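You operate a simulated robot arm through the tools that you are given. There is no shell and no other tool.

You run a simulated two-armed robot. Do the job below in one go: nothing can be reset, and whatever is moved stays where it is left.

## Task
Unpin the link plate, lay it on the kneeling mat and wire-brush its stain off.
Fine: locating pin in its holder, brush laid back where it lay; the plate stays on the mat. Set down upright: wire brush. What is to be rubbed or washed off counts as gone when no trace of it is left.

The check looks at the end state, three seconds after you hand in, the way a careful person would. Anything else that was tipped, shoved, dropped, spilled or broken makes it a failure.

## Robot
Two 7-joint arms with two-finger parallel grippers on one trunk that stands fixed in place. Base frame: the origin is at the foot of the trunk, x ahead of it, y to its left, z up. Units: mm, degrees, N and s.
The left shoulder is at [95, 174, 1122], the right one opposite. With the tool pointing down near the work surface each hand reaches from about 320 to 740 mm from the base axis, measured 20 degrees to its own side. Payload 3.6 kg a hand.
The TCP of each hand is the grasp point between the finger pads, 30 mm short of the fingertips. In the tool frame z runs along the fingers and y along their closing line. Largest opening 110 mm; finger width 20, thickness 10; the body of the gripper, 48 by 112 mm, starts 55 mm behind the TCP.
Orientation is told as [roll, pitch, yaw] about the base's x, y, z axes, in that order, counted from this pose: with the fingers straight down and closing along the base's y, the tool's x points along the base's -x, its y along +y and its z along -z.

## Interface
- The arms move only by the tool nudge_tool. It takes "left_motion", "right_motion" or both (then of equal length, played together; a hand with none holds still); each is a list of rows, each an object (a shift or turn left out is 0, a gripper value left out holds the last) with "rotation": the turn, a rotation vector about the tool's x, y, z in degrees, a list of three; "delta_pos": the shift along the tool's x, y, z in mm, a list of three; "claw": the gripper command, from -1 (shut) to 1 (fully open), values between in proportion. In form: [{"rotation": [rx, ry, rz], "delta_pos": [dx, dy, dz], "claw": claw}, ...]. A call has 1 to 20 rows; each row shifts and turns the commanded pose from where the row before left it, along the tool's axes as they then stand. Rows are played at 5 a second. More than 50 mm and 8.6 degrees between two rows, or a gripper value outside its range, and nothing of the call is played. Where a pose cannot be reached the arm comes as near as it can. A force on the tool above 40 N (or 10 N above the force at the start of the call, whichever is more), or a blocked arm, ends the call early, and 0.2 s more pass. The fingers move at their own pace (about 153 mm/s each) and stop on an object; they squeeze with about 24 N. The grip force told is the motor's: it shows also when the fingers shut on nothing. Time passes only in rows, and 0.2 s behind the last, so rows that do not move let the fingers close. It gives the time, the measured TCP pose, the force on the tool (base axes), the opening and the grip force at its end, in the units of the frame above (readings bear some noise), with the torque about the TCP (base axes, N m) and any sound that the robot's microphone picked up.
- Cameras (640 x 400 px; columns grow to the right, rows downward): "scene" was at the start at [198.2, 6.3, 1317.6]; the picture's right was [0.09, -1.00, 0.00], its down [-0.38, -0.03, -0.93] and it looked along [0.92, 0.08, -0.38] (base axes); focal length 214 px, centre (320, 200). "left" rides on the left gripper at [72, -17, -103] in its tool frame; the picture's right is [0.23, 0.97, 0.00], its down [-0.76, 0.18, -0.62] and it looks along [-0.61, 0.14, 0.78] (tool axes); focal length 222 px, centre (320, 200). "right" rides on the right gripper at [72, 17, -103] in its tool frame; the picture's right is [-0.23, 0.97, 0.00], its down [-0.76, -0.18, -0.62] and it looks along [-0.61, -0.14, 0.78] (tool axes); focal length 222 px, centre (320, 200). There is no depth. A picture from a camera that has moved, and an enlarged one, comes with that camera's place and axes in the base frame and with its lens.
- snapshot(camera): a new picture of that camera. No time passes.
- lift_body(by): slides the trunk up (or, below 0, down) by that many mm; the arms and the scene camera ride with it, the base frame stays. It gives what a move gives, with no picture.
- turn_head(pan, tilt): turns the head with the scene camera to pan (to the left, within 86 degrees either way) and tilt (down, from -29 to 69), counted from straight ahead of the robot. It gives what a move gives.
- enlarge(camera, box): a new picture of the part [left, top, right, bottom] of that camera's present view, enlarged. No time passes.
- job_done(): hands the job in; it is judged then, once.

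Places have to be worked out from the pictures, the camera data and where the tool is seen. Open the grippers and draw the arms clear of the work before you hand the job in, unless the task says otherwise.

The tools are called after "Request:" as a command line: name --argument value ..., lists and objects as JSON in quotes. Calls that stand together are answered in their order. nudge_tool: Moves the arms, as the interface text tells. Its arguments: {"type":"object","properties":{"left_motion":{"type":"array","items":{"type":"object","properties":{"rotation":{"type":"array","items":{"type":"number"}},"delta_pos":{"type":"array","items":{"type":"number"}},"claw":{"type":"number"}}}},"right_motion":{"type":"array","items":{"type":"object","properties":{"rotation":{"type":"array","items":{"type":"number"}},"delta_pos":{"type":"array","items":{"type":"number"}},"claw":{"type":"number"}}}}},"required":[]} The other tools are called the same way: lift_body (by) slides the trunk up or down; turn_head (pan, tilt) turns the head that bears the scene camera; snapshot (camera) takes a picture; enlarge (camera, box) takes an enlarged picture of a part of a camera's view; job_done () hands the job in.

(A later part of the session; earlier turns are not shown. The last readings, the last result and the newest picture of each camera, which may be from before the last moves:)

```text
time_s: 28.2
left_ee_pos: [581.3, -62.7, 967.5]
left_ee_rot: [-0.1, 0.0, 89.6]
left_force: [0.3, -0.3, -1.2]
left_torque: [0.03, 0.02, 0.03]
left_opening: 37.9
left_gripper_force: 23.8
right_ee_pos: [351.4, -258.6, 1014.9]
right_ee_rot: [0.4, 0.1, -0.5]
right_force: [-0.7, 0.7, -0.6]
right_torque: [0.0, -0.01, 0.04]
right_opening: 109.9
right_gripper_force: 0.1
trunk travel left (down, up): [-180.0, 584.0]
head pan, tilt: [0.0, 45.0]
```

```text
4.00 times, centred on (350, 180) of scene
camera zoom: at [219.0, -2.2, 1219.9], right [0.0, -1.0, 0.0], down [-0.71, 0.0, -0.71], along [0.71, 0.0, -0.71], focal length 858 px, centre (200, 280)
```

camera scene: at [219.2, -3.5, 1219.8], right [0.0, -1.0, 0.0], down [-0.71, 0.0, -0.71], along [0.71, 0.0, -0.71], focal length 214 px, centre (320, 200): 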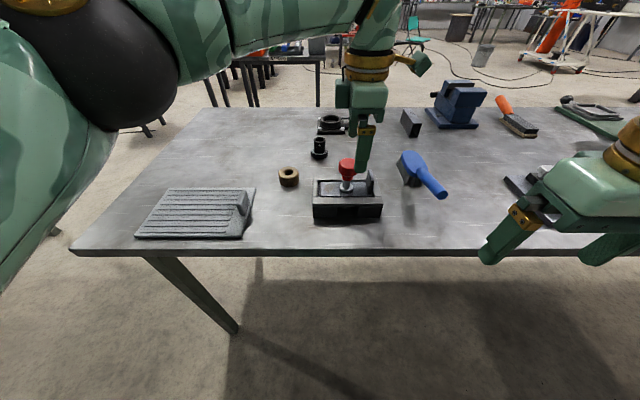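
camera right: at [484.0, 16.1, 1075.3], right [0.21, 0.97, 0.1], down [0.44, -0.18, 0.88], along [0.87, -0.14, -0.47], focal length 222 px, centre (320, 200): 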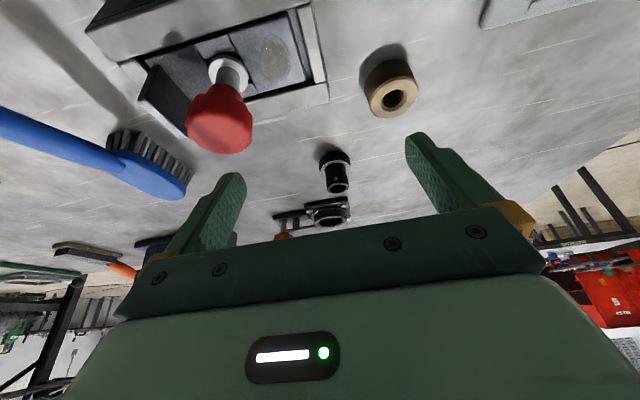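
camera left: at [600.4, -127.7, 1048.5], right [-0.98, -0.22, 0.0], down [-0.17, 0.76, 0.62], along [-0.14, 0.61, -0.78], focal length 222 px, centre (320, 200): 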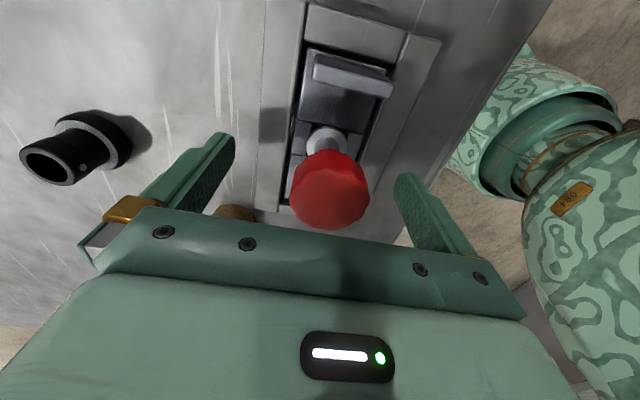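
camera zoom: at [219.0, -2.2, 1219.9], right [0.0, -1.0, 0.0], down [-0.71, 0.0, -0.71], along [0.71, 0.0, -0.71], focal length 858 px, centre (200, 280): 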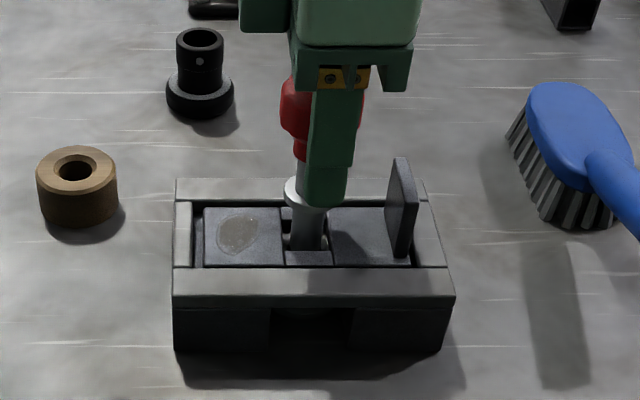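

The pin is coming up freely. I'll continue another 25 mm and look for the shank's end.

Request:
nudge_tool --left_motion '[{"delta_pos": [0, 0, -8]}, {"delta_pos": [0, 0, -8]}, {"delta_pos": [0, 0, -9]}, {}]'

Request:
enlarge --camera "scene" --box '[300, 130, 400, 230]'

```text
time_s: 29.2
left_ee_pos: [582.0, -64.4, 991.6]
left_ee_rot: [0.0, 0.0, 89.6]
left_force: [-0.5, -0.8, -0.6]
left_torque: [-0.03, -0.04, 0.0]
left_opening: 37.4
left_gripper_force: 24.8
right_ee_pos: [350.5, -259.3, 1014.2]
right_ee_rot: [0.4, 0.2, -0.5]
right_force: [-1.0, 0.7, -0.1]
right_torque: [0.02, 0.02, 0.03]
right_opening: 110.3
right_gripper_force: 0.2
trunk travel left (down, up): [-180.0, 584.0]
head pan, tilt: [0.0, 45.0]
```

```text
4.00 times, centred on (350, 180) of scene
camera zoom: at [219.1, -2.2, 1219.8], right [0.0, -1.0, 0.0], down [-0.71, 0.0, -0.71], along [0.71, 0.0, -0.71], focal length 858 px, centre (200, 280)
```

zoom: 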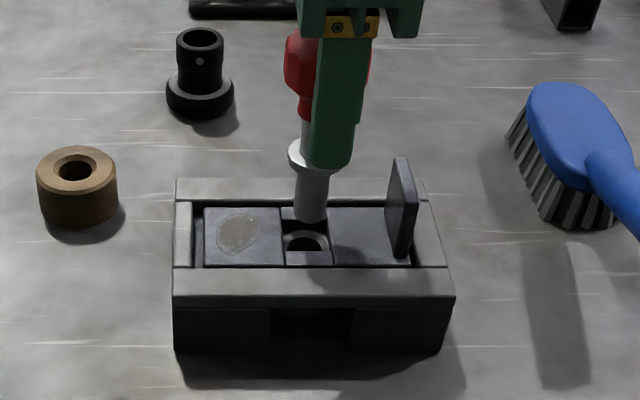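

The pin is out, its tip about 80 mm below the TCP (z≈911). I'll carry it toward the wooden holder at about (662, 78), dropping slightly to stay within reach.

Request:
nudge_tool --left_motion '[{"delta_pos": [-24, -12, 1]}, {"delta_pos": [-24, -12, 2]}, {"delta_pos": [-24, -12, 2]}, {"delta_pos": [-24, -12, 3]}, {"delta_pos": [-24, -12, 3]}, {}]'

Request:
enlarge --camera "scene" --box '[260, 120, 360, 220]'

Request:
snapshot --camera "left"

```text
time_s: 30.6
left_ee_pos: [641.8, 55.8, 983.3]
left_ee_rot: [0.0, 0.0, 89.5]
left_force: [-0.2, 0.6, -1.6]
left_torque: [0.01, -0.01, 0.02]
left_opening: 37.5
left_gripper_force: 23.7
right_ee_pos: [350.2, -259.4, 1013.3]
right_ee_rot: [0.3, 0.1, -0.5]
right_force: [0.6, 0.3, 0.4]
right_torque: [-0.01, 0.0, 0.0]
right_opening: 109.9
right_gripper_force: 0.0
trunk travel left (down, up): [-180.0, 584.0]
head pan, tilt: [0.0, 45.0]
```

```text
4.00 times, centred on (310, 170) of scene
camera zoom: at [218.9, -2.4, 1219.9], right [0.0, -1.0, 0.0], down [-0.71, 0.0, -0.71], along [0.71, 0.0, -0.71], focal length 858 px, centre (360, 320)
```

zoom: 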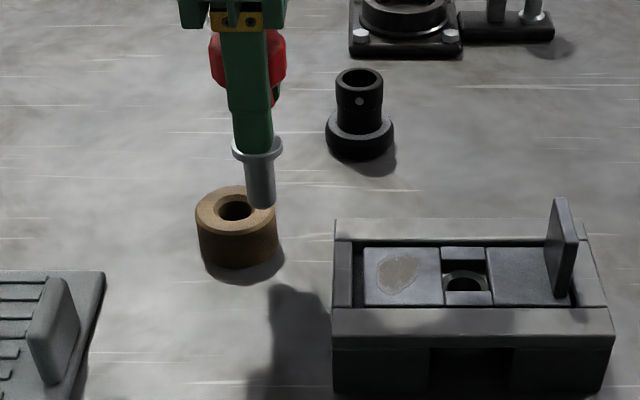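

```text
taken
camera left: at [657.9, -16.0, 1085.6], right [-0.98, -0.22, 0.0], down [-0.17, 0.76, 0.62], along [-0.14, 0.61, -0.78], focal length 222 px, centre (320, 200)
```

left: 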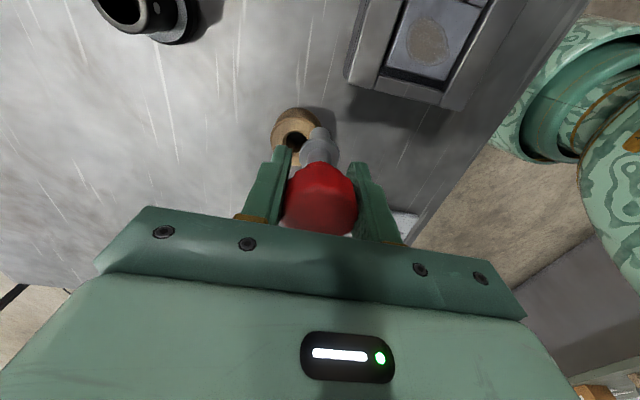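

The holder's bore computes again to about (661.5, 78). I'll zoom the left camera to measure the offset between shank tip and bore.

Request:
enlarge --camera "left" --box '[240, 80, 400, 180]'

```text
4.00 times, centred on (320, 130) of left
camera zoom: at [657.9, -16.0, 1085.6], right [-0.98, -0.22, 0.0], down [-0.17, 0.76, 0.62], along [-0.14, 0.61, -0.78], focal length 888 px, centre (320, 480)
```

zoom: 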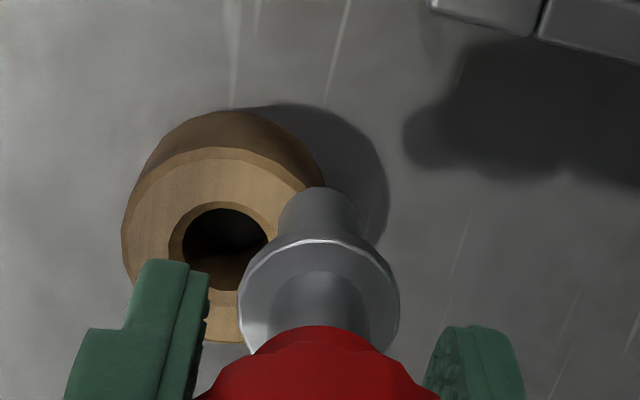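

Shank is 17 mm, bore 21 mm, and both cameras give an offset of about (+20.5, +22). I'll move there at z≈978 and re-check.

Request:
nudge_tool --left_motion '[{"delta_pos": [-11, -10.2, 2.5]}, {"delta_pos": [-11, -10.3, 2.5]}, {}, {}]'

Request:
enlarge --camera "scene" --box '[270, 130, 350, 200]'

Request:
enlarge --camera "left" --box '[240, 80, 400, 180]'

```text
time_s: 31.6
left_ee_pos: [661.8, 78.5, 975.8]
left_ee_rot: [0.0, 0.0, 89.6]
left_force: [0.6, 0.3, -2.2]
left_torque: [-0.03, -0.02, -0.02]
left_opening: 37.6
left_gripper_force: 23.9
right_ee_pos: [351.1, -258.6, 1013.2]
right_ee_rot: [0.4, 0.2, -0.3]
right_force: [0.1, 0.7, 0.2]
right_torque: [-0.03, 0.0, 0.01]
right_opening: 110.0
right_gripper_force: 0.0
trunk travel left (down, up): [-180.0, 584.0]
head pan, tilt: [0.0, 45.0]
```

```text
5.71 times, centred on (310, 165) of scene
camera zoom: at [219.1, -2.1, 1219.8], right [0.0, -1.0, 0.0], down [-0.71, 0.0, -0.71], along [0.71, 0.0, -0.71], focal length 1226 px, centre (377, 400)
```

zoom: 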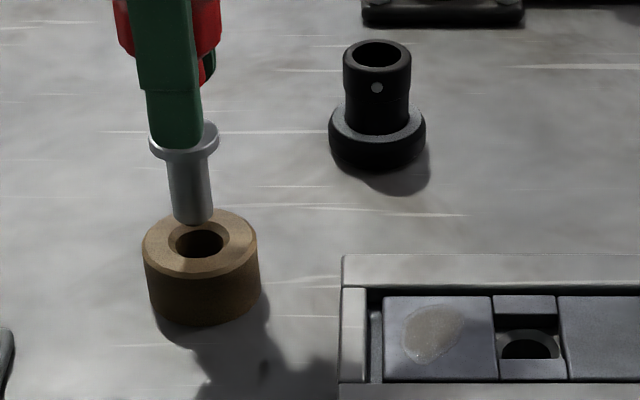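

```text
4.00 times, centred on (320, 130) of left
camera zoom: at [678.5, 6.0, 1078.4], right [-0.98, -0.22, 0.0], down [-0.17, 0.76, 0.62], along [-0.14, 0.61, -0.78], focal length 888 px, centre (320, 480)
```

zoom: 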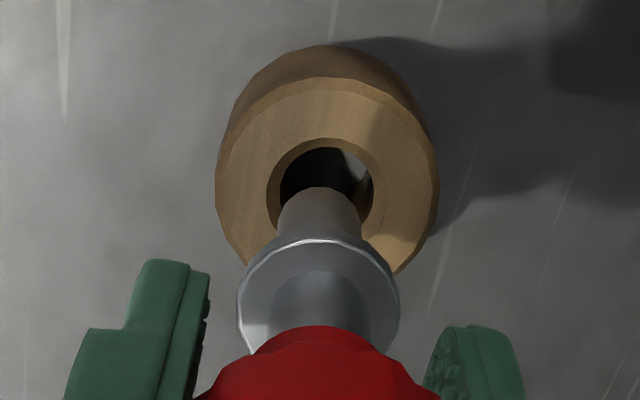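

Both cameras agree the tip is within about 1 mm of the bore axis. I'll descend slowly in 5 mm steps.

Request:
nudge_tool --left_motion '[{"delta_pos": [0, 0, 5]}, {"delta_pos": [0, 0, 5]}, {"delta_pos": [0, 0, 4]}, {}]'

Request:
enlarge --camera "scene" --box '[270, 130, 350, 200]'

Request:
enlarge --camera "left" --box '[240, 80, 400, 180]'

```text
time_s: 32.6
left_ee_pos: [661.9, 79.0, 962.0]
left_ee_rot: [-0.1, 0.0, 89.6]
left_force: [0.2, -0.1, -1.9]
left_torque: [-0.03, 0.03, 0.0]
left_opening: 37.5
left_gripper_force: 23.6
right_ee_pos: [350.7, -258.9, 1013.6]
right_ee_rot: [0.4, 0.1, -0.4]
right_force: [-0.3, -0.2, 0.5]
right_torque: [-0.05, -0.02, 0.04]
right_opening: 110.2
right_gripper_force: 0.1
trunk travel left (down, up): [-180.0, 584.0]
head pan, tilt: [0.0, 45.0]
```

```text
5.71 times, centred on (310, 165) of scene
camera zoom: at [219.0, -2.1, 1219.9], right [0.0, -1.0, 0.0], down [-0.71, 0.0, -0.71], along [0.71, 0.0, -0.71], focal length 1226 px, centre (377, 400)
```

zoom: 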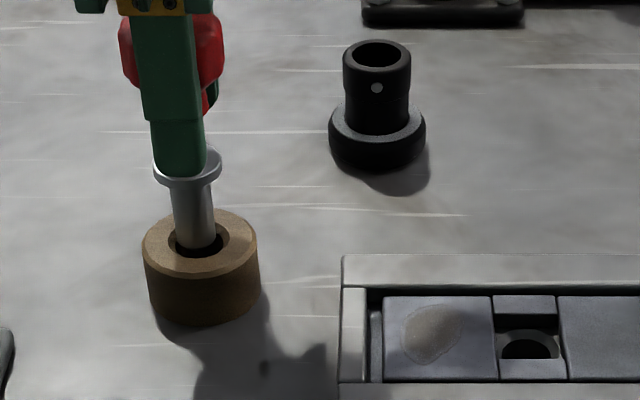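

```text
4.00 times, centred on (320, 130) of left
camera zoom: at [678.6, 6.1, 1065.0], right [-0.98, -0.22, 0.0], down [-0.17, 0.76, 0.62], along [-0.14, 0.61, -0.78], focal length 888 px, centre (320, 480)
```

zoom: 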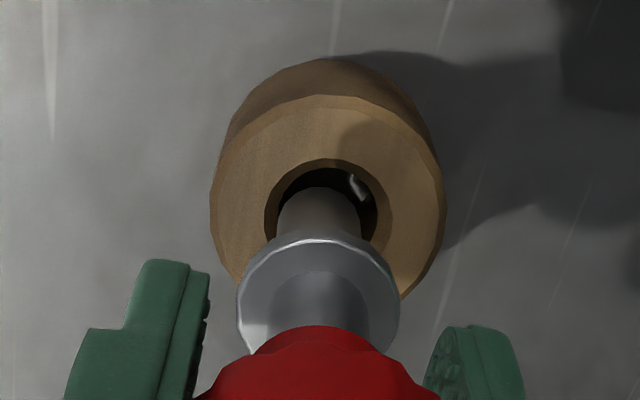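

Lateral measurements suggest a small correction of about (−1.8, −1.0). I'll apply it and descend another 12 mm.

Request:
nudge_tool --left_motion '[{"delta_pos": [1, 1.7, 0]}, {"delta_pos": [0, 0, 4]}, {"delta_pos": [0, 0, 4]}, {"delta_pos": [0, 0, 4]}, {}]'

Request:
enlarge --camera "scene" --box '[270, 130, 350, 200]'

Request:
enlarge --camera "left" --box '[240, 80, 400, 180]'

```text
time_s: 33.8
left_ee_pos: [660.6, 77.4, 950.3]
left_ee_rot: [-0.2, 0.0, 89.6]
left_force: [-0.8, 0.4, -0.2]
left_torque: [0.01, 0.03, 0.04]
left_opening: 37.7
left_gripper_force: 23.9
right_ee_pos: [352.1, -259.8, 1013.7]
right_ee_rot: [0.4, 0.0, -0.3]
right_force: [0.5, 0.0, 0.0]
right_torque: [-0.01, -0.03, 0.02]
right_opening: 110.2
right_gripper_force: 0.1
trunk travel left (down, up): [-180.0, 584.0]
head pan, tilt: [0.0, 45.0]
```

```text
5.71 times, centred on (310, 165) of scene
camera zoom: at [219.1, -2.1, 1219.9], right [0.0, -1.0, 0.0], down [-0.71, 0.0, -0.71], along [0.71, 0.0, -0.71], focal length 1226 px, centre (377, 400)
```

zoom: 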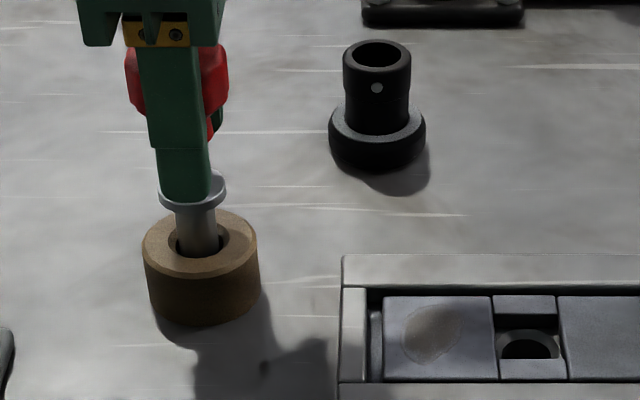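

```text
4.00 times, centred on (320, 130) of left
camera zoom: at [677.3, 5.2, 1053.4], right [-0.98, -0.22, 0.0], down [-0.17, 0.76, 0.62], along [-0.14, 0.61, -0.78], focal length 888 px, centre (320, 480)
```

zoom: 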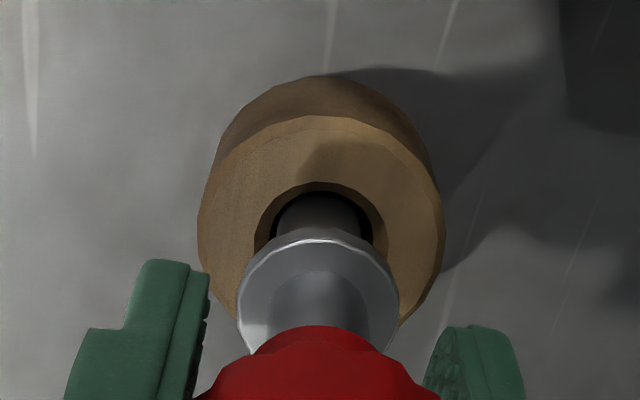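

The tip is entering the bore cleanly with no side force. I'll keep descending.

Request:
nudge_tool --left_motion '[{"delta_pos": [0, 0, 4]}, {"delta_pos": [0, 0, 4]}, {"delta_pos": [0, 0, 4]}, {"delta_pos": [0, 0, 4]}, {}]'

Request:
enlarge --camera "scene" --box '[270, 130, 350, 200]'

```text
time_s: 35.0
left_ee_pos: [660.0, 77.4, 935.1]
left_ee_rot: [-0.1, 0.0, 89.6]
left_force: [0.5, -0.4, 4.9]
left_torque: [-0.01, -0.08, -0.03]
left_opening: 37.8
left_gripper_force: 24.5
right_ee_pos: [350.7, -260.0, 1014.9]
right_ee_rot: [0.4, 0.1, -0.5]
right_force: [0.1, 0.5, -1.0]
right_torque: [0.02, 0.01, -0.02]
right_opening: 109.9
right_gripper_force: 0.0
trunk travel left (down, up): [-180.0, 584.0]
head pan, tilt: [0.0, 45.0]
```

```text
5.71 times, centred on (310, 165) of scene
camera zoom: at [218.6, -2.2, 1220.0], right [0.0, -1.0, 0.0], down [-0.71, 0.0, -0.71], along [0.71, 0.0, -0.71], focal length 1226 px, centre (377, 400)
```

zoom: 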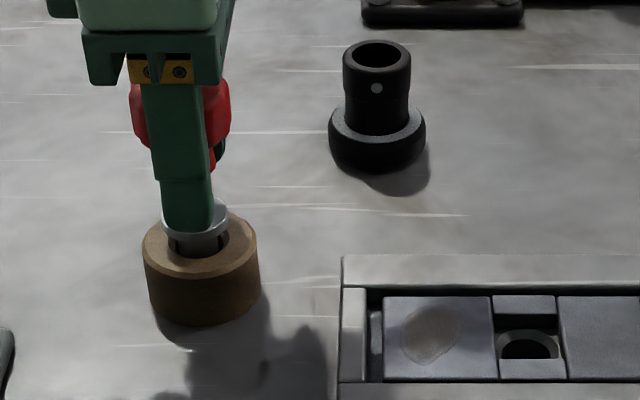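

A 5 N upward force suggests the tip reached the bottom of the bore (tip near z≈852). I'll nudge 2 mm more to confirm it is seated before releasing.

Request:
nudge_tool --left_motion '[{"delta_pos": [0, 0, 1.5]}, {}]'

Request:
enlarge --camera "left" --box '[240, 80, 400, 240]'

```text
time_s: 35.6
left_ee_pos: [658.8, 78.0, 934.7]
left_ee_rot: [-0.4, 0.0, 89.6]
left_force: [2.0, 1.3, 15.3]
left_torque: [0.0, -0.1, 0.0]
left_opening: 37.9
left_gripper_force: 24.3
right_ee_pos: [349.9, -259.6, 1015.2]
right_ee_rot: [0.4, 0.0, -0.3]
right_force: [0.7, 0.0, -0.3]
right_torque: [0.0, 0.0, -0.04]
right_opening: 110.3
right_gripper_force: 0.2
trunk travel left (down, up): [-180.0, 584.0]
head pan, tilt: [0.0, 45.0]
```

```text
2.50 times, centred on (320, 160) of left
camera zoom: at [675.2, 5.3, 1038.6], right [-0.98, -0.22, 0.0], down [-0.18, 0.76, 0.62], along [-0.13, 0.61, -0.78], focal length 555 px, centre (320, 300)
```

zoom: 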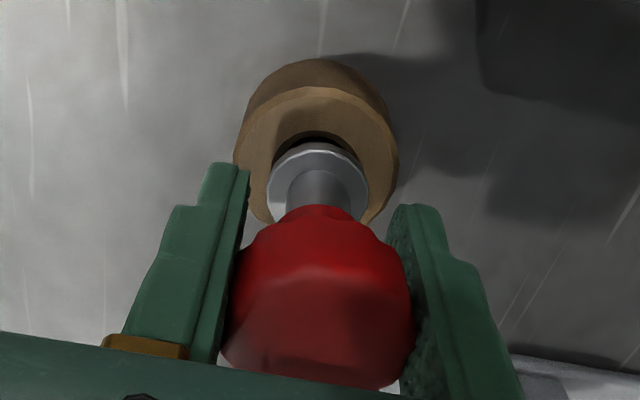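

It is firmly at the bottom. I'll ease 1 mm up to relax the force and open the fingers, then check that the pin stays upright.

Request:
nudge_tool --left_motion '[{"delta_pos": [0, 0, -1.2]}, {"claw": 0.2}, {"claw": 0.2}, {"claw": 0.2}]'

Request:
enlarge --camera "left" --box '[220, 60, 420, 240]'

Request:
enlarge --camera "scene" --box '[270, 130, 350, 200]'

```text
time_s: 36.6
left_ee_pos: [659.9, 78.5, 933.6]
left_ee_rot: [0.0, 0.1, 89.6]
left_force: [-0.9, 0.6, -0.1]
left_torque: [-0.01, -0.01, 0.0]
left_opening: 65.9
left_gripper_force: 0.1
right_ee_pos: [350.9, -259.3, 1014.3]
right_ee_rot: [0.4, 0.1, -0.3]
right_force: [-0.2, 0.6, 0.0]
right_torque: [-0.01, 0.02, 0.0]
right_opening: 109.9
right_gripper_force: 0.1
trunk travel left (down, up): [-180.0, 584.0]
head pan, tilt: [0.0, 45.0]
```

```text
2.22 times, centred on (320, 150) of left
camera zoom: at [676.6, 5.7, 1037.7], right [-0.98, -0.22, 0.0], down [-0.17, 0.76, 0.62], along [-0.14, 0.61, -0.78], focal length 494 px, centre (320, 311)
```

zoom: 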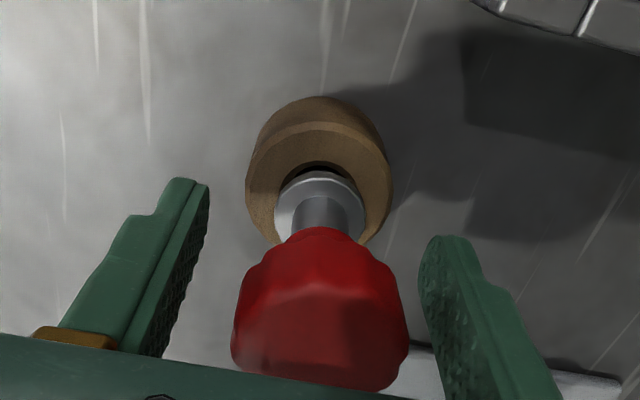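

```text
5.71 times, centred on (310, 165) of scene
camera zoom: at [218.9, -2.1, 1219.9], right [0.0, -1.0, 0.0], down [-0.71, 0.0, -0.71], along [0.71, 0.0, -0.71], focal length 1226 px, centre (377, 400)
```

zoom: 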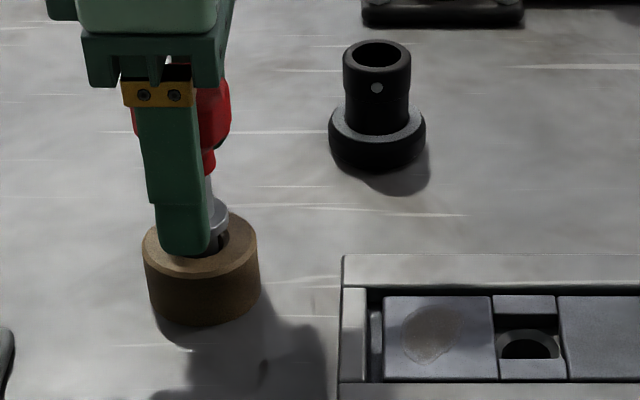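

The pin stands on its own in the wooden holder. I'll rise a little, slide the fingers clear in +y, then go up and back before turning the hand to yaw 0.

Request:
nudge_tool --left_motion '[{"delta_pos": [0, 0, -12]}, {"delta_pos": [-25, 0, 0], "claw": 0.3}, {"delta_pos": [-25, 0, 0]}, {"delta_pos": [-10, 20, -20]}, {"delta_pos": [0, 35, -30]}, {"delta_pos": [10, 40, -20]}, {"delta_pos": [20, 40, 0]}, {}]'

Request:
snapshot --camera "scene"

```text
time_s: 38.4
left_ee_pos: [524.7, 109.7, 1019.2]
left_ee_rot: [-0.1, 0.1, 89.6]
left_force: [0.6, -0.7, -0.9]
left_torque: [-0.01, -0.01, 0.01]
left_opening: 71.4
left_gripper_force: 0.1
right_ee_pos: [349.7, -258.1, 1014.0]
right_ee_rot: [0.4, 0.3, -0.4]
right_force: [0.2, -0.5, -0.7]
right_torque: [-0.02, 0.02, 0.0]
right_opening: 109.8
right_gripper_force: 0.1
trunk travel left (down, up): [-180.0, 584.0]
head pan, tilt: [0.0, 45.0]
```

```text
taken
camera scene: at [219.1, -1.9, 1219.8], right [0.0, -1.0, 0.0], down [-0.71, 0.0, -0.71], along [0.71, 0.0, -0.71], focal length 214 px, centre (320, 200)
```

scene: 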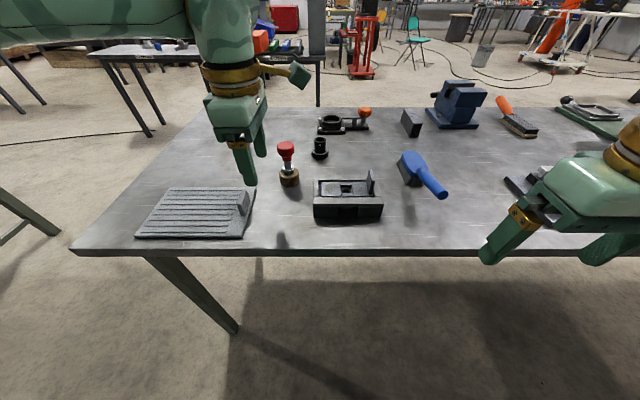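

The pin sits upright in its holder. I'll enlarge the fixture and holder now that the view is clear, while turning the left hand back to yaw 0.

Request:
enlarge --camera "scene" --box '[270, 130, 400, 230]'

Request:
nudge_tool --left_motion '[{"rotation": [0, 0, 8.2]}, {"rotation": [0, 0, 8.2]}, {"rotation": [0, 0, 8.2]}, {"rotation": [0, 0, 8.2]}, {"rotation": [0, 0, 8.2]}, {"rotation": [0, 0, 8.2]}, {"rotation": [0, 0, 8.2]}, {"rotation": [0, 0, 8.2]}, {"rotation": [0, 0, 8.2]}, {"rotation": [0, 0, 8.2]}, {"rotation": [0, 0, 7.6]}, {}]'

```text
4.00 times, centred on (335, 180) of scene
camera zoom: at [219.1, -1.9, 1219.8], right [0.0, -1.0, 0.0], down [-0.71, 0.0, -0.71], along [0.71, 0.0, -0.71], focal length 858 px, centre (260, 280)
```

zoom: 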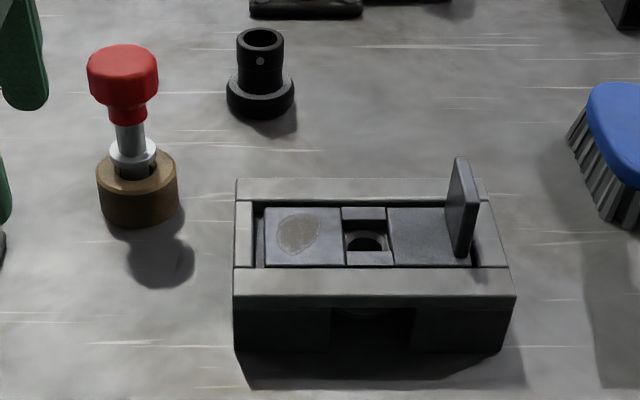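

```text
time_s: 41.0
left_ee_pos: [526.3, 108.4, 1014.8]
left_ee_rot: [0.0, -0.1, -0.2]
left_force: [0.7, 0.5, 0.4]
left_torque: [0.01, 0.02, 0.01]
left_opening: 71.4
left_gripper_force: 0.0
right_ee_pos: [351.2, -258.9, 1015.0]
right_ee_rot: [0.4, 0.1, -0.4]
right_force: [0.8, 0.1, 0.3]
right_torque: [0.0, 0.03, -0.02]
right_opening: 110.1
right_gripper_force: 0.0
trunk travel left (down, up): [-180.0, 584.0]
head pan, tilt: [0.0, 45.0]
```

Now I'll bring the left hand over the plate's fin near (573, −106).

Request:
nudge_tool --left_motion '[{"delta_pos": [-8.8, -42.8, 1]}, {"delta_pos": [-8.8, -42.8, 1]}, {"delta_pos": [-8.8, -42.8, 1]}, {"delta_pos": [-8.8, -42.8, 1]}, {"delta_pos": [-8.8, -42.8, 1]}, {}]'

Request:
enlarge --camera "left" --box '[220, 40, 420, 240]'

Request:
enlarge --camera "scene" --box '[320, 140, 400, 220]'

```text
time_s: 42.4
left_ee_pos: [568.4, -102.9, 1013.1]
left_ee_rot: [-0.1, -0.1, 0.1]
left_force: [-0.8, 0.3, -0.4]
left_torque: [0.01, -0.01, 0.0]
left_opening: 71.6
left_gripper_force: 0.0
right_ee_pos: [351.0, -257.1, 1013.8]
right_ee_rot: [0.3, 0.0, -0.3]
right_force: [-0.8, 0.5, 0.3]
right_torque: [-0.05, 0.01, -0.03]
right_opening: 110.0
right_gripper_force: 0.1
trunk travel left (down, up): [-180.0, 584.0]
head pan, tilt: [0.0, 45.0]
```

```text
2.00 times, centred on (320, 140) of left
camera zoom: at [496.0, -119.7, 1116.9], right [-0.23, 0.97, 0.0], down [0.76, 0.18, 0.62], along [0.61, 0.14, -0.78], focal length 444 px, centre (320, 320)
```

zoom: 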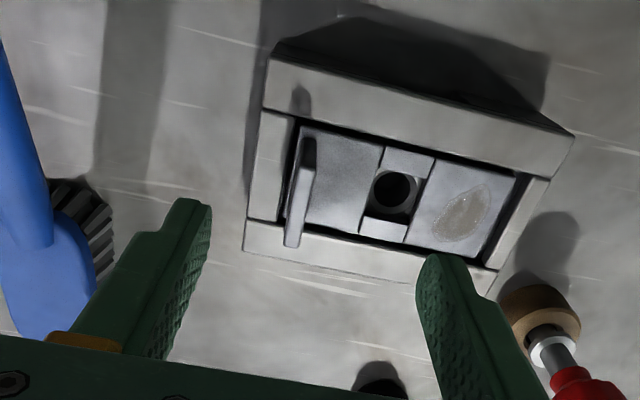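

```text
5.00 times, centred on (360, 180) of scene
camera zoom: at [218.9, -1.3, 1219.9], right [0.0, -1.0, 0.0], down [-0.71, 0.0, -0.71], along [0.71, 0.0, -0.71], focal length 1072 px, centre (120, 300)
```

zoom: 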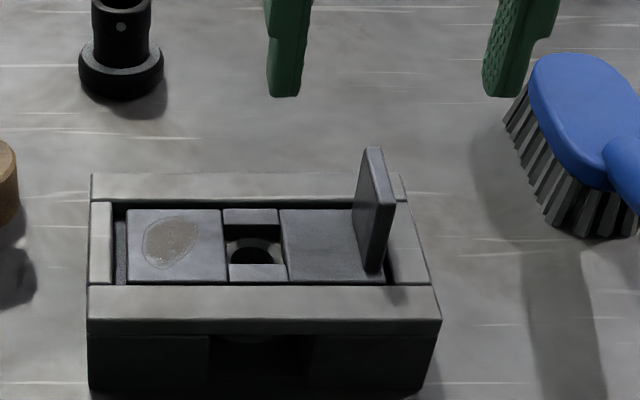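

The fin is centred at about (574, −110.5), 7 mm thick, with its top at z≈937. I'll descend with fingers straddling it to TCP z≈932.

Request:
nudge_tool --left_motion '[{"delta_pos": [-5.6, -7.6, 0]}, {"delta_pos": [0, 0, 25]}, {"delta_pos": [0, 0, 25]}, {"delta_pos": [0, 0, 20]}, {}]'

Request:
enlarge --camera "left" --box '[220, 80, 420, 240]'

Request:
enlarge --camera "scene" --box '[320, 140, 400, 220]'

```text
time_s: 43.6
left_ee_pos: [575.9, -112.8, 941.4]
left_ee_rot: [0.0, -0.1, 0.0]
left_force: [-1.0, -0.6, 0.3]
left_torque: [0.01, 0.01, 0.0]
left_opening: 71.6
left_gripper_force: 0.0
right_ee_pos: [350.3, -258.8, 1013.1]
right_ee_rot: [0.3, 0.1, -0.5]
right_force: [0.5, 0.6, 0.1]
right_torque: [0.02, -0.01, 0.01]
right_opening: 109.9
right_gripper_force: 0.0
trunk travel left (down, up): [-180.0, 584.0]
head pan, tilt: [0.0, 45.0]
```

```text
2.50 times, centred on (320, 160) of left
camera zoom: at [503.8, -129.5, 1046.8], right [-0.23, 0.97, 0.0], down [0.76, 0.18, 0.62], along [0.61, 0.14, -0.78], focal length 555 px, centre (320, 300)
```

zoom: 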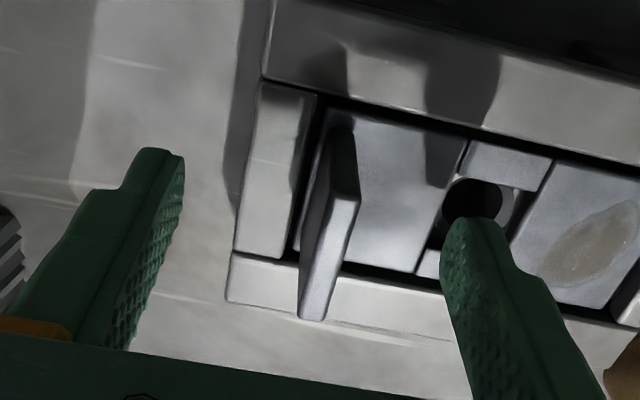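

```text
5.00 times, centred on (360, 180) of scene
camera zoom: at [218.8, -2.3, 1219.9], right [0.0, -1.0, 0.0], down [-0.71, 0.0, -0.71], along [0.71, 0.0, -0.71], focal length 1072 px, centre (120, 300)
```

zoom: 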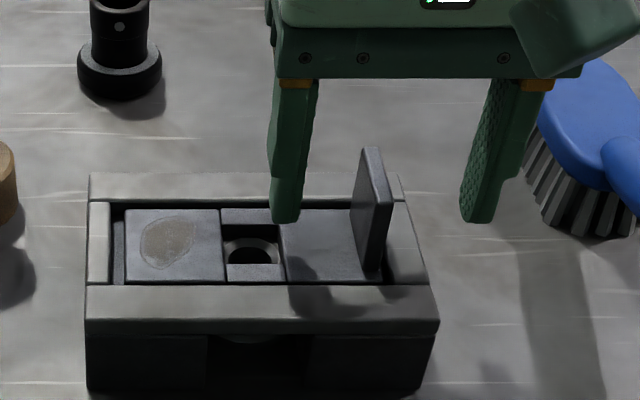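

The fingers straddle the fin. I'll shift +2 mm in y, descend 9 mm and close.

Request:
nudge_tool --left_motion '[{"delta_pos": [0, 2, 5]}, {"delta_pos": [0, 0, 4]}, {}, {"claw": -1}, {"claw": -1}, {"claw": -1}, {"claw": -1}]'

Request:
enlarge --camera "scene" --box '[320, 140, 400, 220]'

```text
time_s: 45.2
left_ee_pos: [576.2, -110.5, 932.9]
left_ee_rot: [0.0, 0.0, 0.1]
left_force: [0.2, 0.3, 0.5]
left_torque: [0.02, 0.01, 0.01]
left_opening: 8.3
left_gripper_force: 24.1
right_ee_pos: [350.7, -258.2, 1014.5]
right_ee_rot: [0.4, 0.1, -0.4]
right_force: [0.5, -0.3, -0.6]
right_torque: [0.02, -0.01, -0.04]
right_opening: 110.0
right_gripper_force: 0.0
trunk travel left (down, up): [-180.0, 584.0]
head pan, tilt: [0.0, 45.0]
```

```text
5.00 times, centred on (360, 180) of scene
camera zoom: at [219.0, -2.1, 1219.8], right [0.0, -1.0, 0.0], down [-0.71, 0.0, -0.71], along [0.71, 0.0, -0.71], focal length 1072 px, centre (120, 300)
```

zoom: 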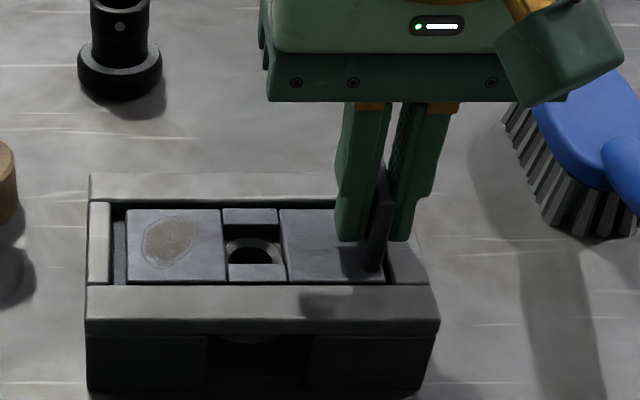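

The fin is gripped at 8.3 mm. I'll lift slowly.

Request:
nudge_tool --left_motion '[{"delta_pos": [0, 0, -4]}, {"delta_pos": [0, 0, -5]}, {"delta_pos": [0, 0, -6]}, {"delta_pos": [0, 0, -6]}, {}]'

Request:
enlarge --camera "scene" --box '[320, 140, 400, 220]'

```text
time_s: 46.4
left_ee_pos: [575.6, -111.6, 952.8]
left_ee_rot: [0.0, 0.0, -0.1]
left_force: [1.2, -0.2, -4.7]
left_torque: [-0.16, 0.0, 0.01]
left_opening: 7.9
left_gripper_force: 24.1
right_ee_pos: [350.8, -258.5, 1013.7]
right_ee_rot: [0.4, 0.2, -0.4]
right_force: [0.1, -0.4, 0.0]
right_torque: [-0.01, 0.02, 0.01]
right_opening: 110.0
right_gripper_force: 0.0
trunk travel left (down, up): [-180.0, 584.0]
head pan, tilt: [0.0, 45.0]
```

```text
5.00 times, centred on (360, 180) of scene
camera zoom: at [219.3, -2.2, 1219.8], right [0.0, -1.0, 0.0], down [-0.71, 0.0, -0.71], along [0.71, 0.0, -0.71], focal length 1072 px, centre (120, 300)
```

zoom: 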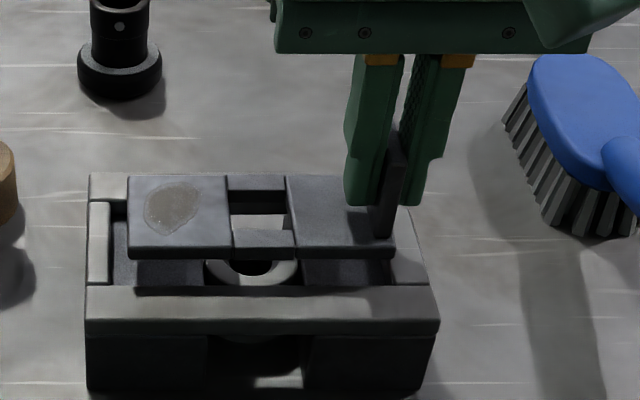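

The plate is free and level (about 4.5 N). I'll lift it further and carry it left, keeping x near 570 so it passes well clear of the pin.

Request:
nudge_tool --left_motion '[{"delta_pos": [0, 0, -16]}, {"delta_pos": [0, 0, -16]}, {"delta_pos": [1, 20, 0]}, {"delta_pos": [1, 32, 0]}, {"delta_pos": [1, 32, 0]}, {"delta_pos": [1, 32, 0]}, {"delta_pos": [1, 32, 0]}, {"delta_pos": [1, 32, 0]}, {"delta_pos": [1, 32, 0]}, {"delta_pos": [1, 32, 0]}, {"delta_pos": [1, 32, 0]}, {"delta_pos": [1, 32, 0]}, {"delta_pos": [1, 20, 0]}, {}]'

Request:
snapshot --camera "scene"

```text
time_s: 49.4
left_ee_pos: [565.6, 217.9, 984.8]
left_ee_rot: [0.0, 0.0, 0.0]
left_force: [-0.1, -0.3, -3.6]
left_torque: [-0.15, 0.01, -0.03]
left_opening: 8.1
left_gripper_force: 24.2
right_ee_pos: [351.2, -258.0, 1013.4]
right_ee_rot: [0.4, 0.2, -0.4]
right_force: [-0.1, 0.7, 0.7]
right_torque: [0.01, -0.01, -0.01]
right_opening: 109.7
right_gripper_force: 0.1
trunk travel left (down, up): [-180.0, 584.0]
head pan, tilt: [0.0, 45.0]
```

```text
taken
camera scene: at [219.3, -2.0, 1219.8], right [0.0, -1.0, 0.0], down [-0.71, 0.0, -0.71], along [0.71, 0.0, -0.71], focal length 214 px, centre (320, 200)
```

scene: 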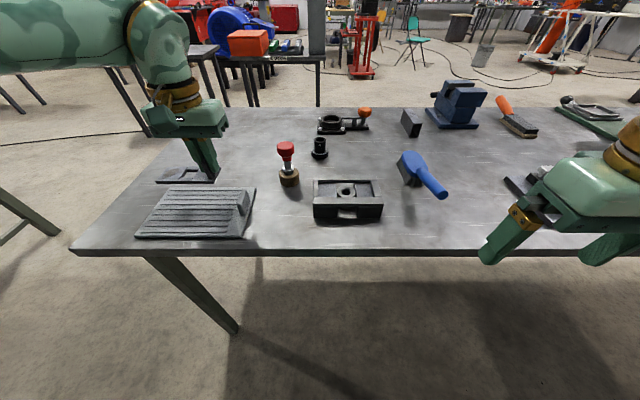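

The plate is over the mat and the left forearm stays well out to the left. Now I'll turn it +90° so the stain end points toward me.

Request:
nudge_tool --left_motion '[{"rotation": [0, 0, -8.2]}, {"rotation": [0, 0, -8.2]}, {"rotation": [0, 0, -8.2]}, {"rotation": [0, 0, -8.2]}, {"rotation": [0, 0, -8.2]}, {"rotation": [0, 0, -8.2]}, {"rotation": [0, 0, -8.2]}, {"rotation": [0, 0, -8.2]}, {"rotation": [0, 0, -8.2]}, {"rotation": [0, 0, -8.2]}, {"rotation": [0, 0, -8.0]}, {}]'

Request:
snapshot --camera "scene"

Request:
snapshot --camera "left"

```text
time_s: 52.0
left_ee_pos: [564.5, 216.9, 984.1]
left_ee_rot: [-0.1, -0.1, 90.2]
left_force: [0.5, 0.0, -3.7]
left_torque: [-0.03, -0.16, -0.02]
left_opening: 7.7
left_gripper_force: 23.6
right_ee_pos: [351.4, -258.7, 1014.5]
right_ee_rot: [0.4, 0.3, -0.4]
right_force: [-0.2, 0.3, 0.5]
right_torque: [0.0, 0.0, -0.01]
right_opening: 110.1
right_gripper_force: 0.0
trunk travel left (down, up): [-180.0, 584.0]
head pan, tilt: [0.0, 45.0]
```

```text
taken
camera scene: at [219.2, -1.9, 1219.8], right [0.0, -1.0, 0.0], down [-0.71, 0.0, -0.71], along [0.71, 0.0, -0.71], focal length 214 px, centre (320, 200)
```

scene: 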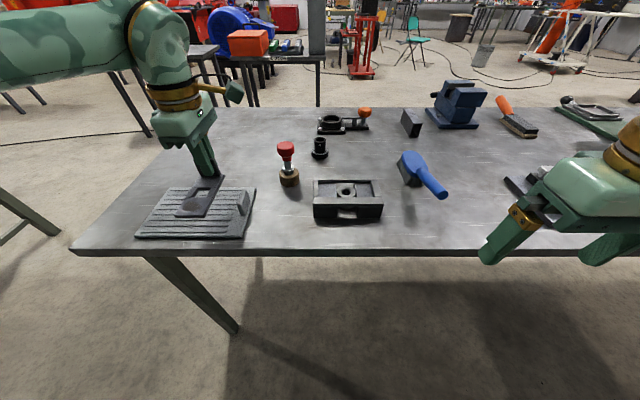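

```text
taken
camera left: at [581.2, 144.9, 1087.8], right [-0.97, -0.23, 0.0], down [-0.18, 0.76, 0.62], along [-0.14, 0.61, -0.78], focal length 222 px, centre (320, 200)
```

left: 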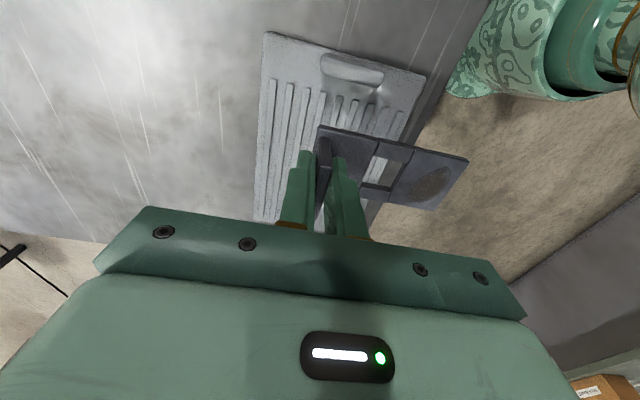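

The plate is aligned lengthwise over the mat. I'll shift it to put the fin near (596, 226) and lower it, then ease down until the mat carries it.

Request:
nudge_tool --left_motion '[{"delta_pos": [-9, -31.5, 0]}, {"delta_pos": [0, 0, 20]}, {"delta_pos": [0, 0, 20]}, {"delta_pos": [0, 0, 20]}, {}]'

Request:
enlarge --camera "scene" --box '[130, 160, 290, 260]'

```text
time_s: 53.2
left_ee_pos: [595.3, 225.3, 924.0]
left_ee_rot: [-0.1, -0.1, 90.1]
left_force: [0.1, -0.5, -3.4]
left_torque: [0.0, -0.12, 0.02]
left_opening: 7.9
left_gripper_force: 23.4
right_ee_pos: [351.0, -259.3, 1013.3]
right_ee_rot: [0.4, 0.2, -0.4]
right_force: [-0.4, 0.1, -0.2]
right_torque: [-0.03, -0.02, -0.02]
right_opening: 109.9
right_gripper_force: 0.0
trunk travel left (down, up): [-180.0, 584.0]
head pan, tilt: [0.0, 45.0]
```

```text
4.00 times, centred on (210, 210) of scene
camera zoom: at [219.1, -2.0, 1219.8], right [0.0, -1.0, 0.0], down [-0.71, 0.0, -0.71], along [0.71, 0.0, -0.71], focal length 858 px, centre (760, 160)
```

zoom: 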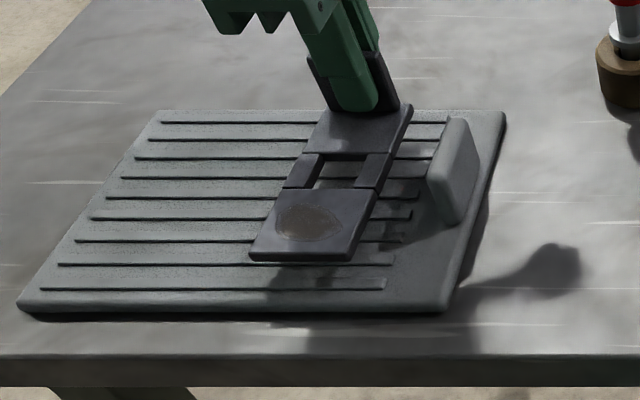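

The plate is about 15–20 mm above the mat. I'll lower in small steps and watch the weight transfer.

Request:
nudge_tool --left_motion '[{"delta_pos": [0, 0, 5]}, {"delta_pos": [0, 0, 4]}, {"delta_pos": [0, 0, 3]}, {}]'

```text
time_s: 54.2
left_ee_pos: [595.7, 226.9, 911.9]
left_ee_rot: [-0.1, 0.0, 90.0]
left_force: [-0.1, 0.7, -3.9]
left_torque: [-0.01, -0.17, 0.0]
left_opening: 7.8
left_gripper_force: 23.9
right_ee_pos: [352.3, -257.6, 1014.8]
right_ee_rot: [0.4, 0.2, -0.3]
right_force: [-0.2, 0.3, 0.4]
right_torque: [0.01, 0.02, -0.02]
right_opening: 109.9
right_gripper_force: 0.0
trunk travel left (down, up): [-180.0, 584.0]
head pan, tilt: [0.0, 45.0]
```

Still hanging free at z≈912, so I continue down in 2 mm steps.

Request:
nudge_tool --left_motion '[{"delta_pos": [0, 0, 2]}, {"delta_pos": [0, 0, 2]}, {"delta_pos": [0, 0, 2]}, {}]'

Request:
enlarge --camera "scene" --box '[130, 160, 290, 260]'

```text
time_s: 55.2
left_ee_pos: [594.2, 226.1, 909.1]
left_ee_rot: [-0.3, 0.1, 89.9]
left_force: [10.4, -0.4, 16.9]
left_torque: [0.06, 0.47, -0.05]
left_opening: 8.0
left_gripper_force: 24.4
right_ee_pos: [351.3, -259.1, 1014.3]
right_ee_rot: [0.4, 0.1, -0.4]
right_force: [0.3, 0.2, 0.0]
right_torque: [0.0, 0.01, -0.02]
right_opening: 110.0
right_gripper_force: 0.1
trunk travel left (down, up): [-180.0, 584.0]
head pan, tilt: [0.0, 45.0]
```

```text
4.00 times, centred on (210, 210) of scene
camera zoom: at [218.8, -2.7, 1220.1], right [0.0, -1.0, 0.0], down [-0.71, 0.0, -0.71], along [0.71, 0.0, -0.71], focal length 858 px, centre (760, 160)
```

zoom: 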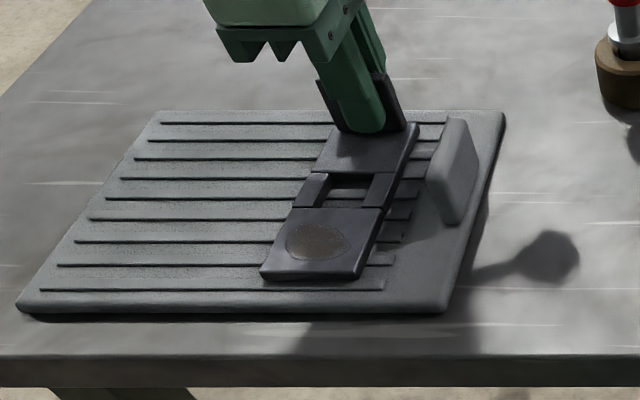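

The plate is on the mat (17 N). I'll back off about 2 mm so the hand holds it with little load.

Request:
nudge_tool --left_motion '[{"delta_pos": [0, 0, -2]}, {}, {}]'

Request:
snapshot --camera "scene"

Request:
snapshot --camera "right"

```text
time_s: 56.0
left_ee_pos: [595.3, 225.1, 909.3]
left_ee_rot: [0.1, 0.0, 90.0]
left_force: [8.5, -0.8, 7.7]
left_torque: [-0.27, -0.04, 0.06]
left_opening: 8.1
left_gripper_force: 24.1
right_ee_pos: [351.1, -259.2, 1013.9]
right_ee_rot: [0.4, 0.2, -0.4]
right_force: [-0.2, 0.1, 0.0]
right_torque: [-0.04, 0.0, -0.03]
right_opening: 110.0
right_gripper_force: 0.1
trunk travel left (down, up): [-180.0, 584.0]
head pan, tilt: [0.0, 45.0]
```

```text
taken
camera scene: at [219.2, -2.3, 1219.8], right [0.0, -1.0, 0.0], down [-0.71, 0.0, -0.71], along [0.71, 0.0, -0.71], focal length 214 px, centre (320, 200)
```

scene: 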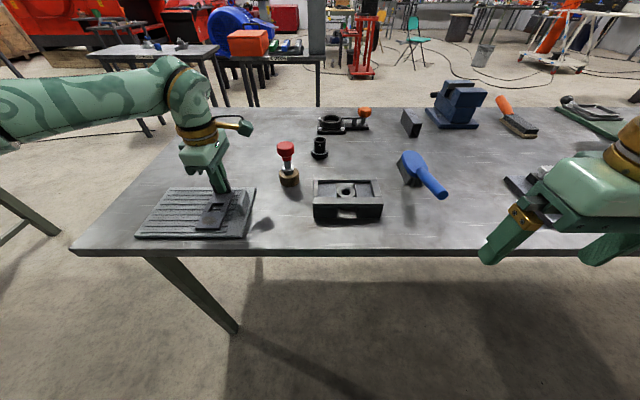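

```text
taken
camera right: at [279.3, -243.7, 1117.5], right [0.23, 0.97, 0.01], down [0.76, -0.19, 0.62], along [0.6, -0.14, -0.78], focal length 222 px, centre (320, 200)
```

right: 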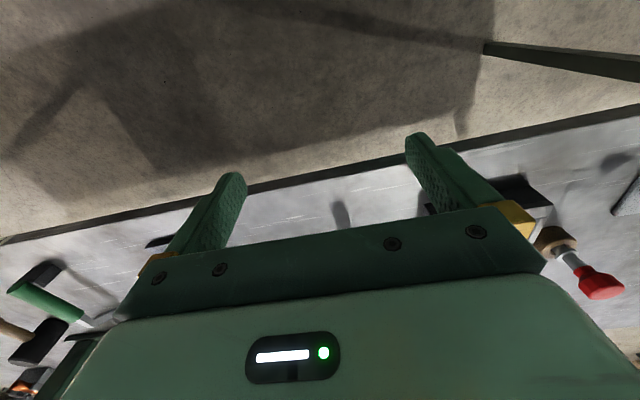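

The plate is held down lightly. Now the right hand goes over the brush handle, near (590, −251), for a close look.

Request:
nudge_tool --right_motion '[{"delta_pos": [-44, 1.6, 0]}, {"delta_pos": [-44, 1.6, 0]}, {"delta_pos": [-44, 1.6, 0]}, {"delta_pos": [-44, 1.6, 0]}, {"delta_pos": [-44, 1.6, 0]}, {}]'

Request:
snapshot --camera "right"

Request:
enlarge --camera "scene" --box '[370, 120, 470, 220]'

```text
time_s: 57.4
left_ee_pos: [595.5, 225.2, 908.3]
left_ee_rot: [-0.1, 0.0, 90.0]
left_force: [1.3, 0.0, -0.4]
left_torque: [-0.12, 0.08, 0.0]
left_opening: 8.1
left_gripper_force: 24.4
right_ee_pos: [568.7, -255.7, 1012.4]
right_ee_rot: [0.4, 0.0, -0.6]
right_force: [-0.5, 0.5, -0.4]
right_torque: [0.0, 0.0, 0.0]
right_opening: 109.8
right_gripper_force: 0.1
trunk travel left (down, up): [-180.0, 584.0]
head pan, tilt: [0.0, 45.0]
```

```text
taken
camera right: at [498.3, -240.6, 1115.3], right [0.24, 0.97, 0.01], down [0.76, -0.19, 0.62], along [0.61, -0.14, -0.78], focal length 222 px, centre (320, 200)
```

right: 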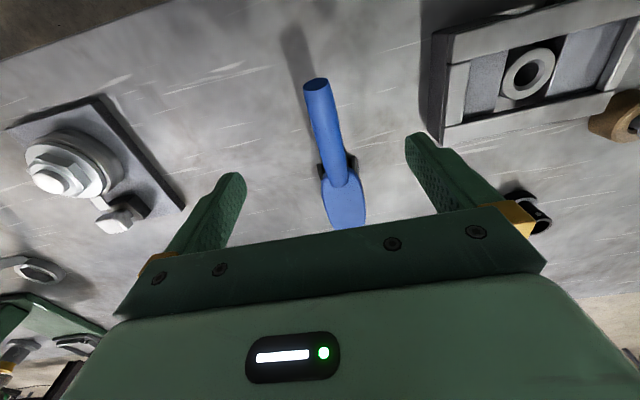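

```text
4.00 times, centred on (420, 170) of scene
camera zoom: at [219.4, -2.9, 1219.7], right [0.0, -1.0, 0.0], down [-0.71, 0.0, -0.71], along [0.71, 0.0, -0.71], focal length 858 px, centre (-80, 320)
```

zoom: 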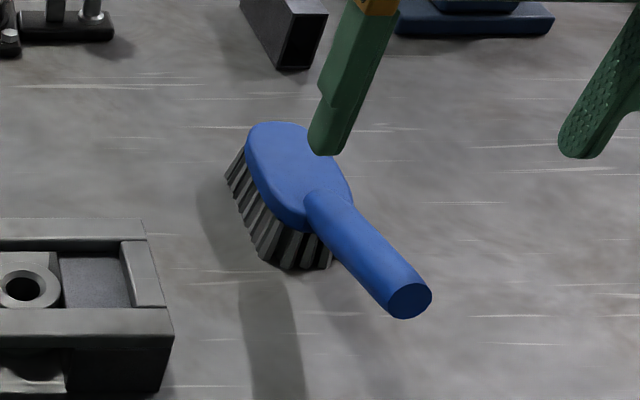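

The handle runs almost along x, from its end at (536, −252, 917) down to the head at (643, −251, ~888); bristles span x≈638–736. I'll grip close to the head at x≈622 and descend to just above the handle first.

Request:
nudge_tool --right_motion '[{"delta_pos": [-26, 2, 0], "rotation": [0, 0, -1.5]}, {"delta_pos": [-27, 2.2, 0]}, {"delta_pos": [0, 0, 30]}, {"delta_pos": [0, 0, 30]}, {"delta_pos": [0, 0, 25]}, {}]'

Request:
snapshot --camera "right"

Request:
enlarge --camera "scene" --box '[370, 120, 470, 220]'

```text
time_s: 58.8
left_ee_pos: [595.1, 226.8, 907.5]
left_ee_rot: [-0.1, 0.1, 90.0]
left_force: [0.2, 0.1, -1.9]
left_torque: [-0.01, 0.07, -0.12]
left_opening: 7.8
left_gripper_force: 23.5
right_ee_pos: [570.3, -253.7, 926.5]
right_ee_rot: [0.3, 0.1, 1.1]
right_force: [-0.3, 0.0, -0.5]
right_torque: [0.0, 0.02, 0.0]
right_opening: 109.9
right_gripper_force: 0.1
right hand out of reach, approached as far as the arm can: row 1, 2
trunk travel left (down, up): [-180.0, 584.0]
head pan, tilt: [0.0, 45.0]
```

```text
taken
camera right: at [498.2, -241.6, 1030.4], right [0.21, 0.98, 0.01], down [0.77, -0.17, 0.62], along [0.61, -0.12, -0.78], focal length 222 px, centre (320, 200)
```

right: 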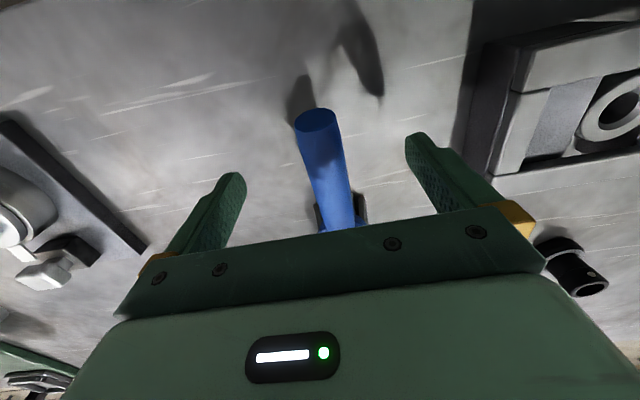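

```text
4.00 times, centred on (420, 170) of scene
camera zoom: at [219.1, -1.8, 1219.8], right [0.0, -1.0, 0.0], down [-0.71, 0.0, -0.71], along [0.71, 0.0, -0.71], focal length 858 px, centre (-80, 320)
```

zoom: 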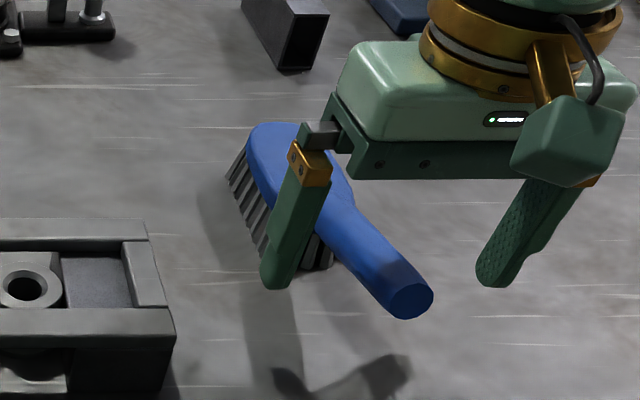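

The hand stayed at x≈570 because the x moves were out of reach at that height. Now that it is lower (z≈926), I'll try moving forward in x again.

Request:
nudge_tool --right_motion '[{"delta_pos": [-17, 1, 0]}, {"delta_pos": [-17, 1, 0]}, {"delta_pos": [-17, 0, 0]}, {}]'

```text
time_s: 59.8
left_ee_pos: [594.7, 225.7, 906.8]
left_ee_rot: [-0.1, -0.1, 90.0]
left_force: [0.1, -0.2, -2.7]
left_torque: [-0.03, 0.01, 0.0]
left_opening: 7.6
left_gripper_force: 23.7
right_ee_pos: [605.8, -252.0, 927.3]
right_ee_rot: [0.4, 0.2, 1.1]
right_force: [-0.1, 0.7, -0.7]
right_torque: [0.02, 0.03, -0.03]
right_opening: 109.9
right_gripper_force: 0.1
right hand out of reach, approached as far as the arm can: row 3
trunk travel left (down, up): [-180.0, 584.0]
head pan, tilt: [0.0, 45.0]
```

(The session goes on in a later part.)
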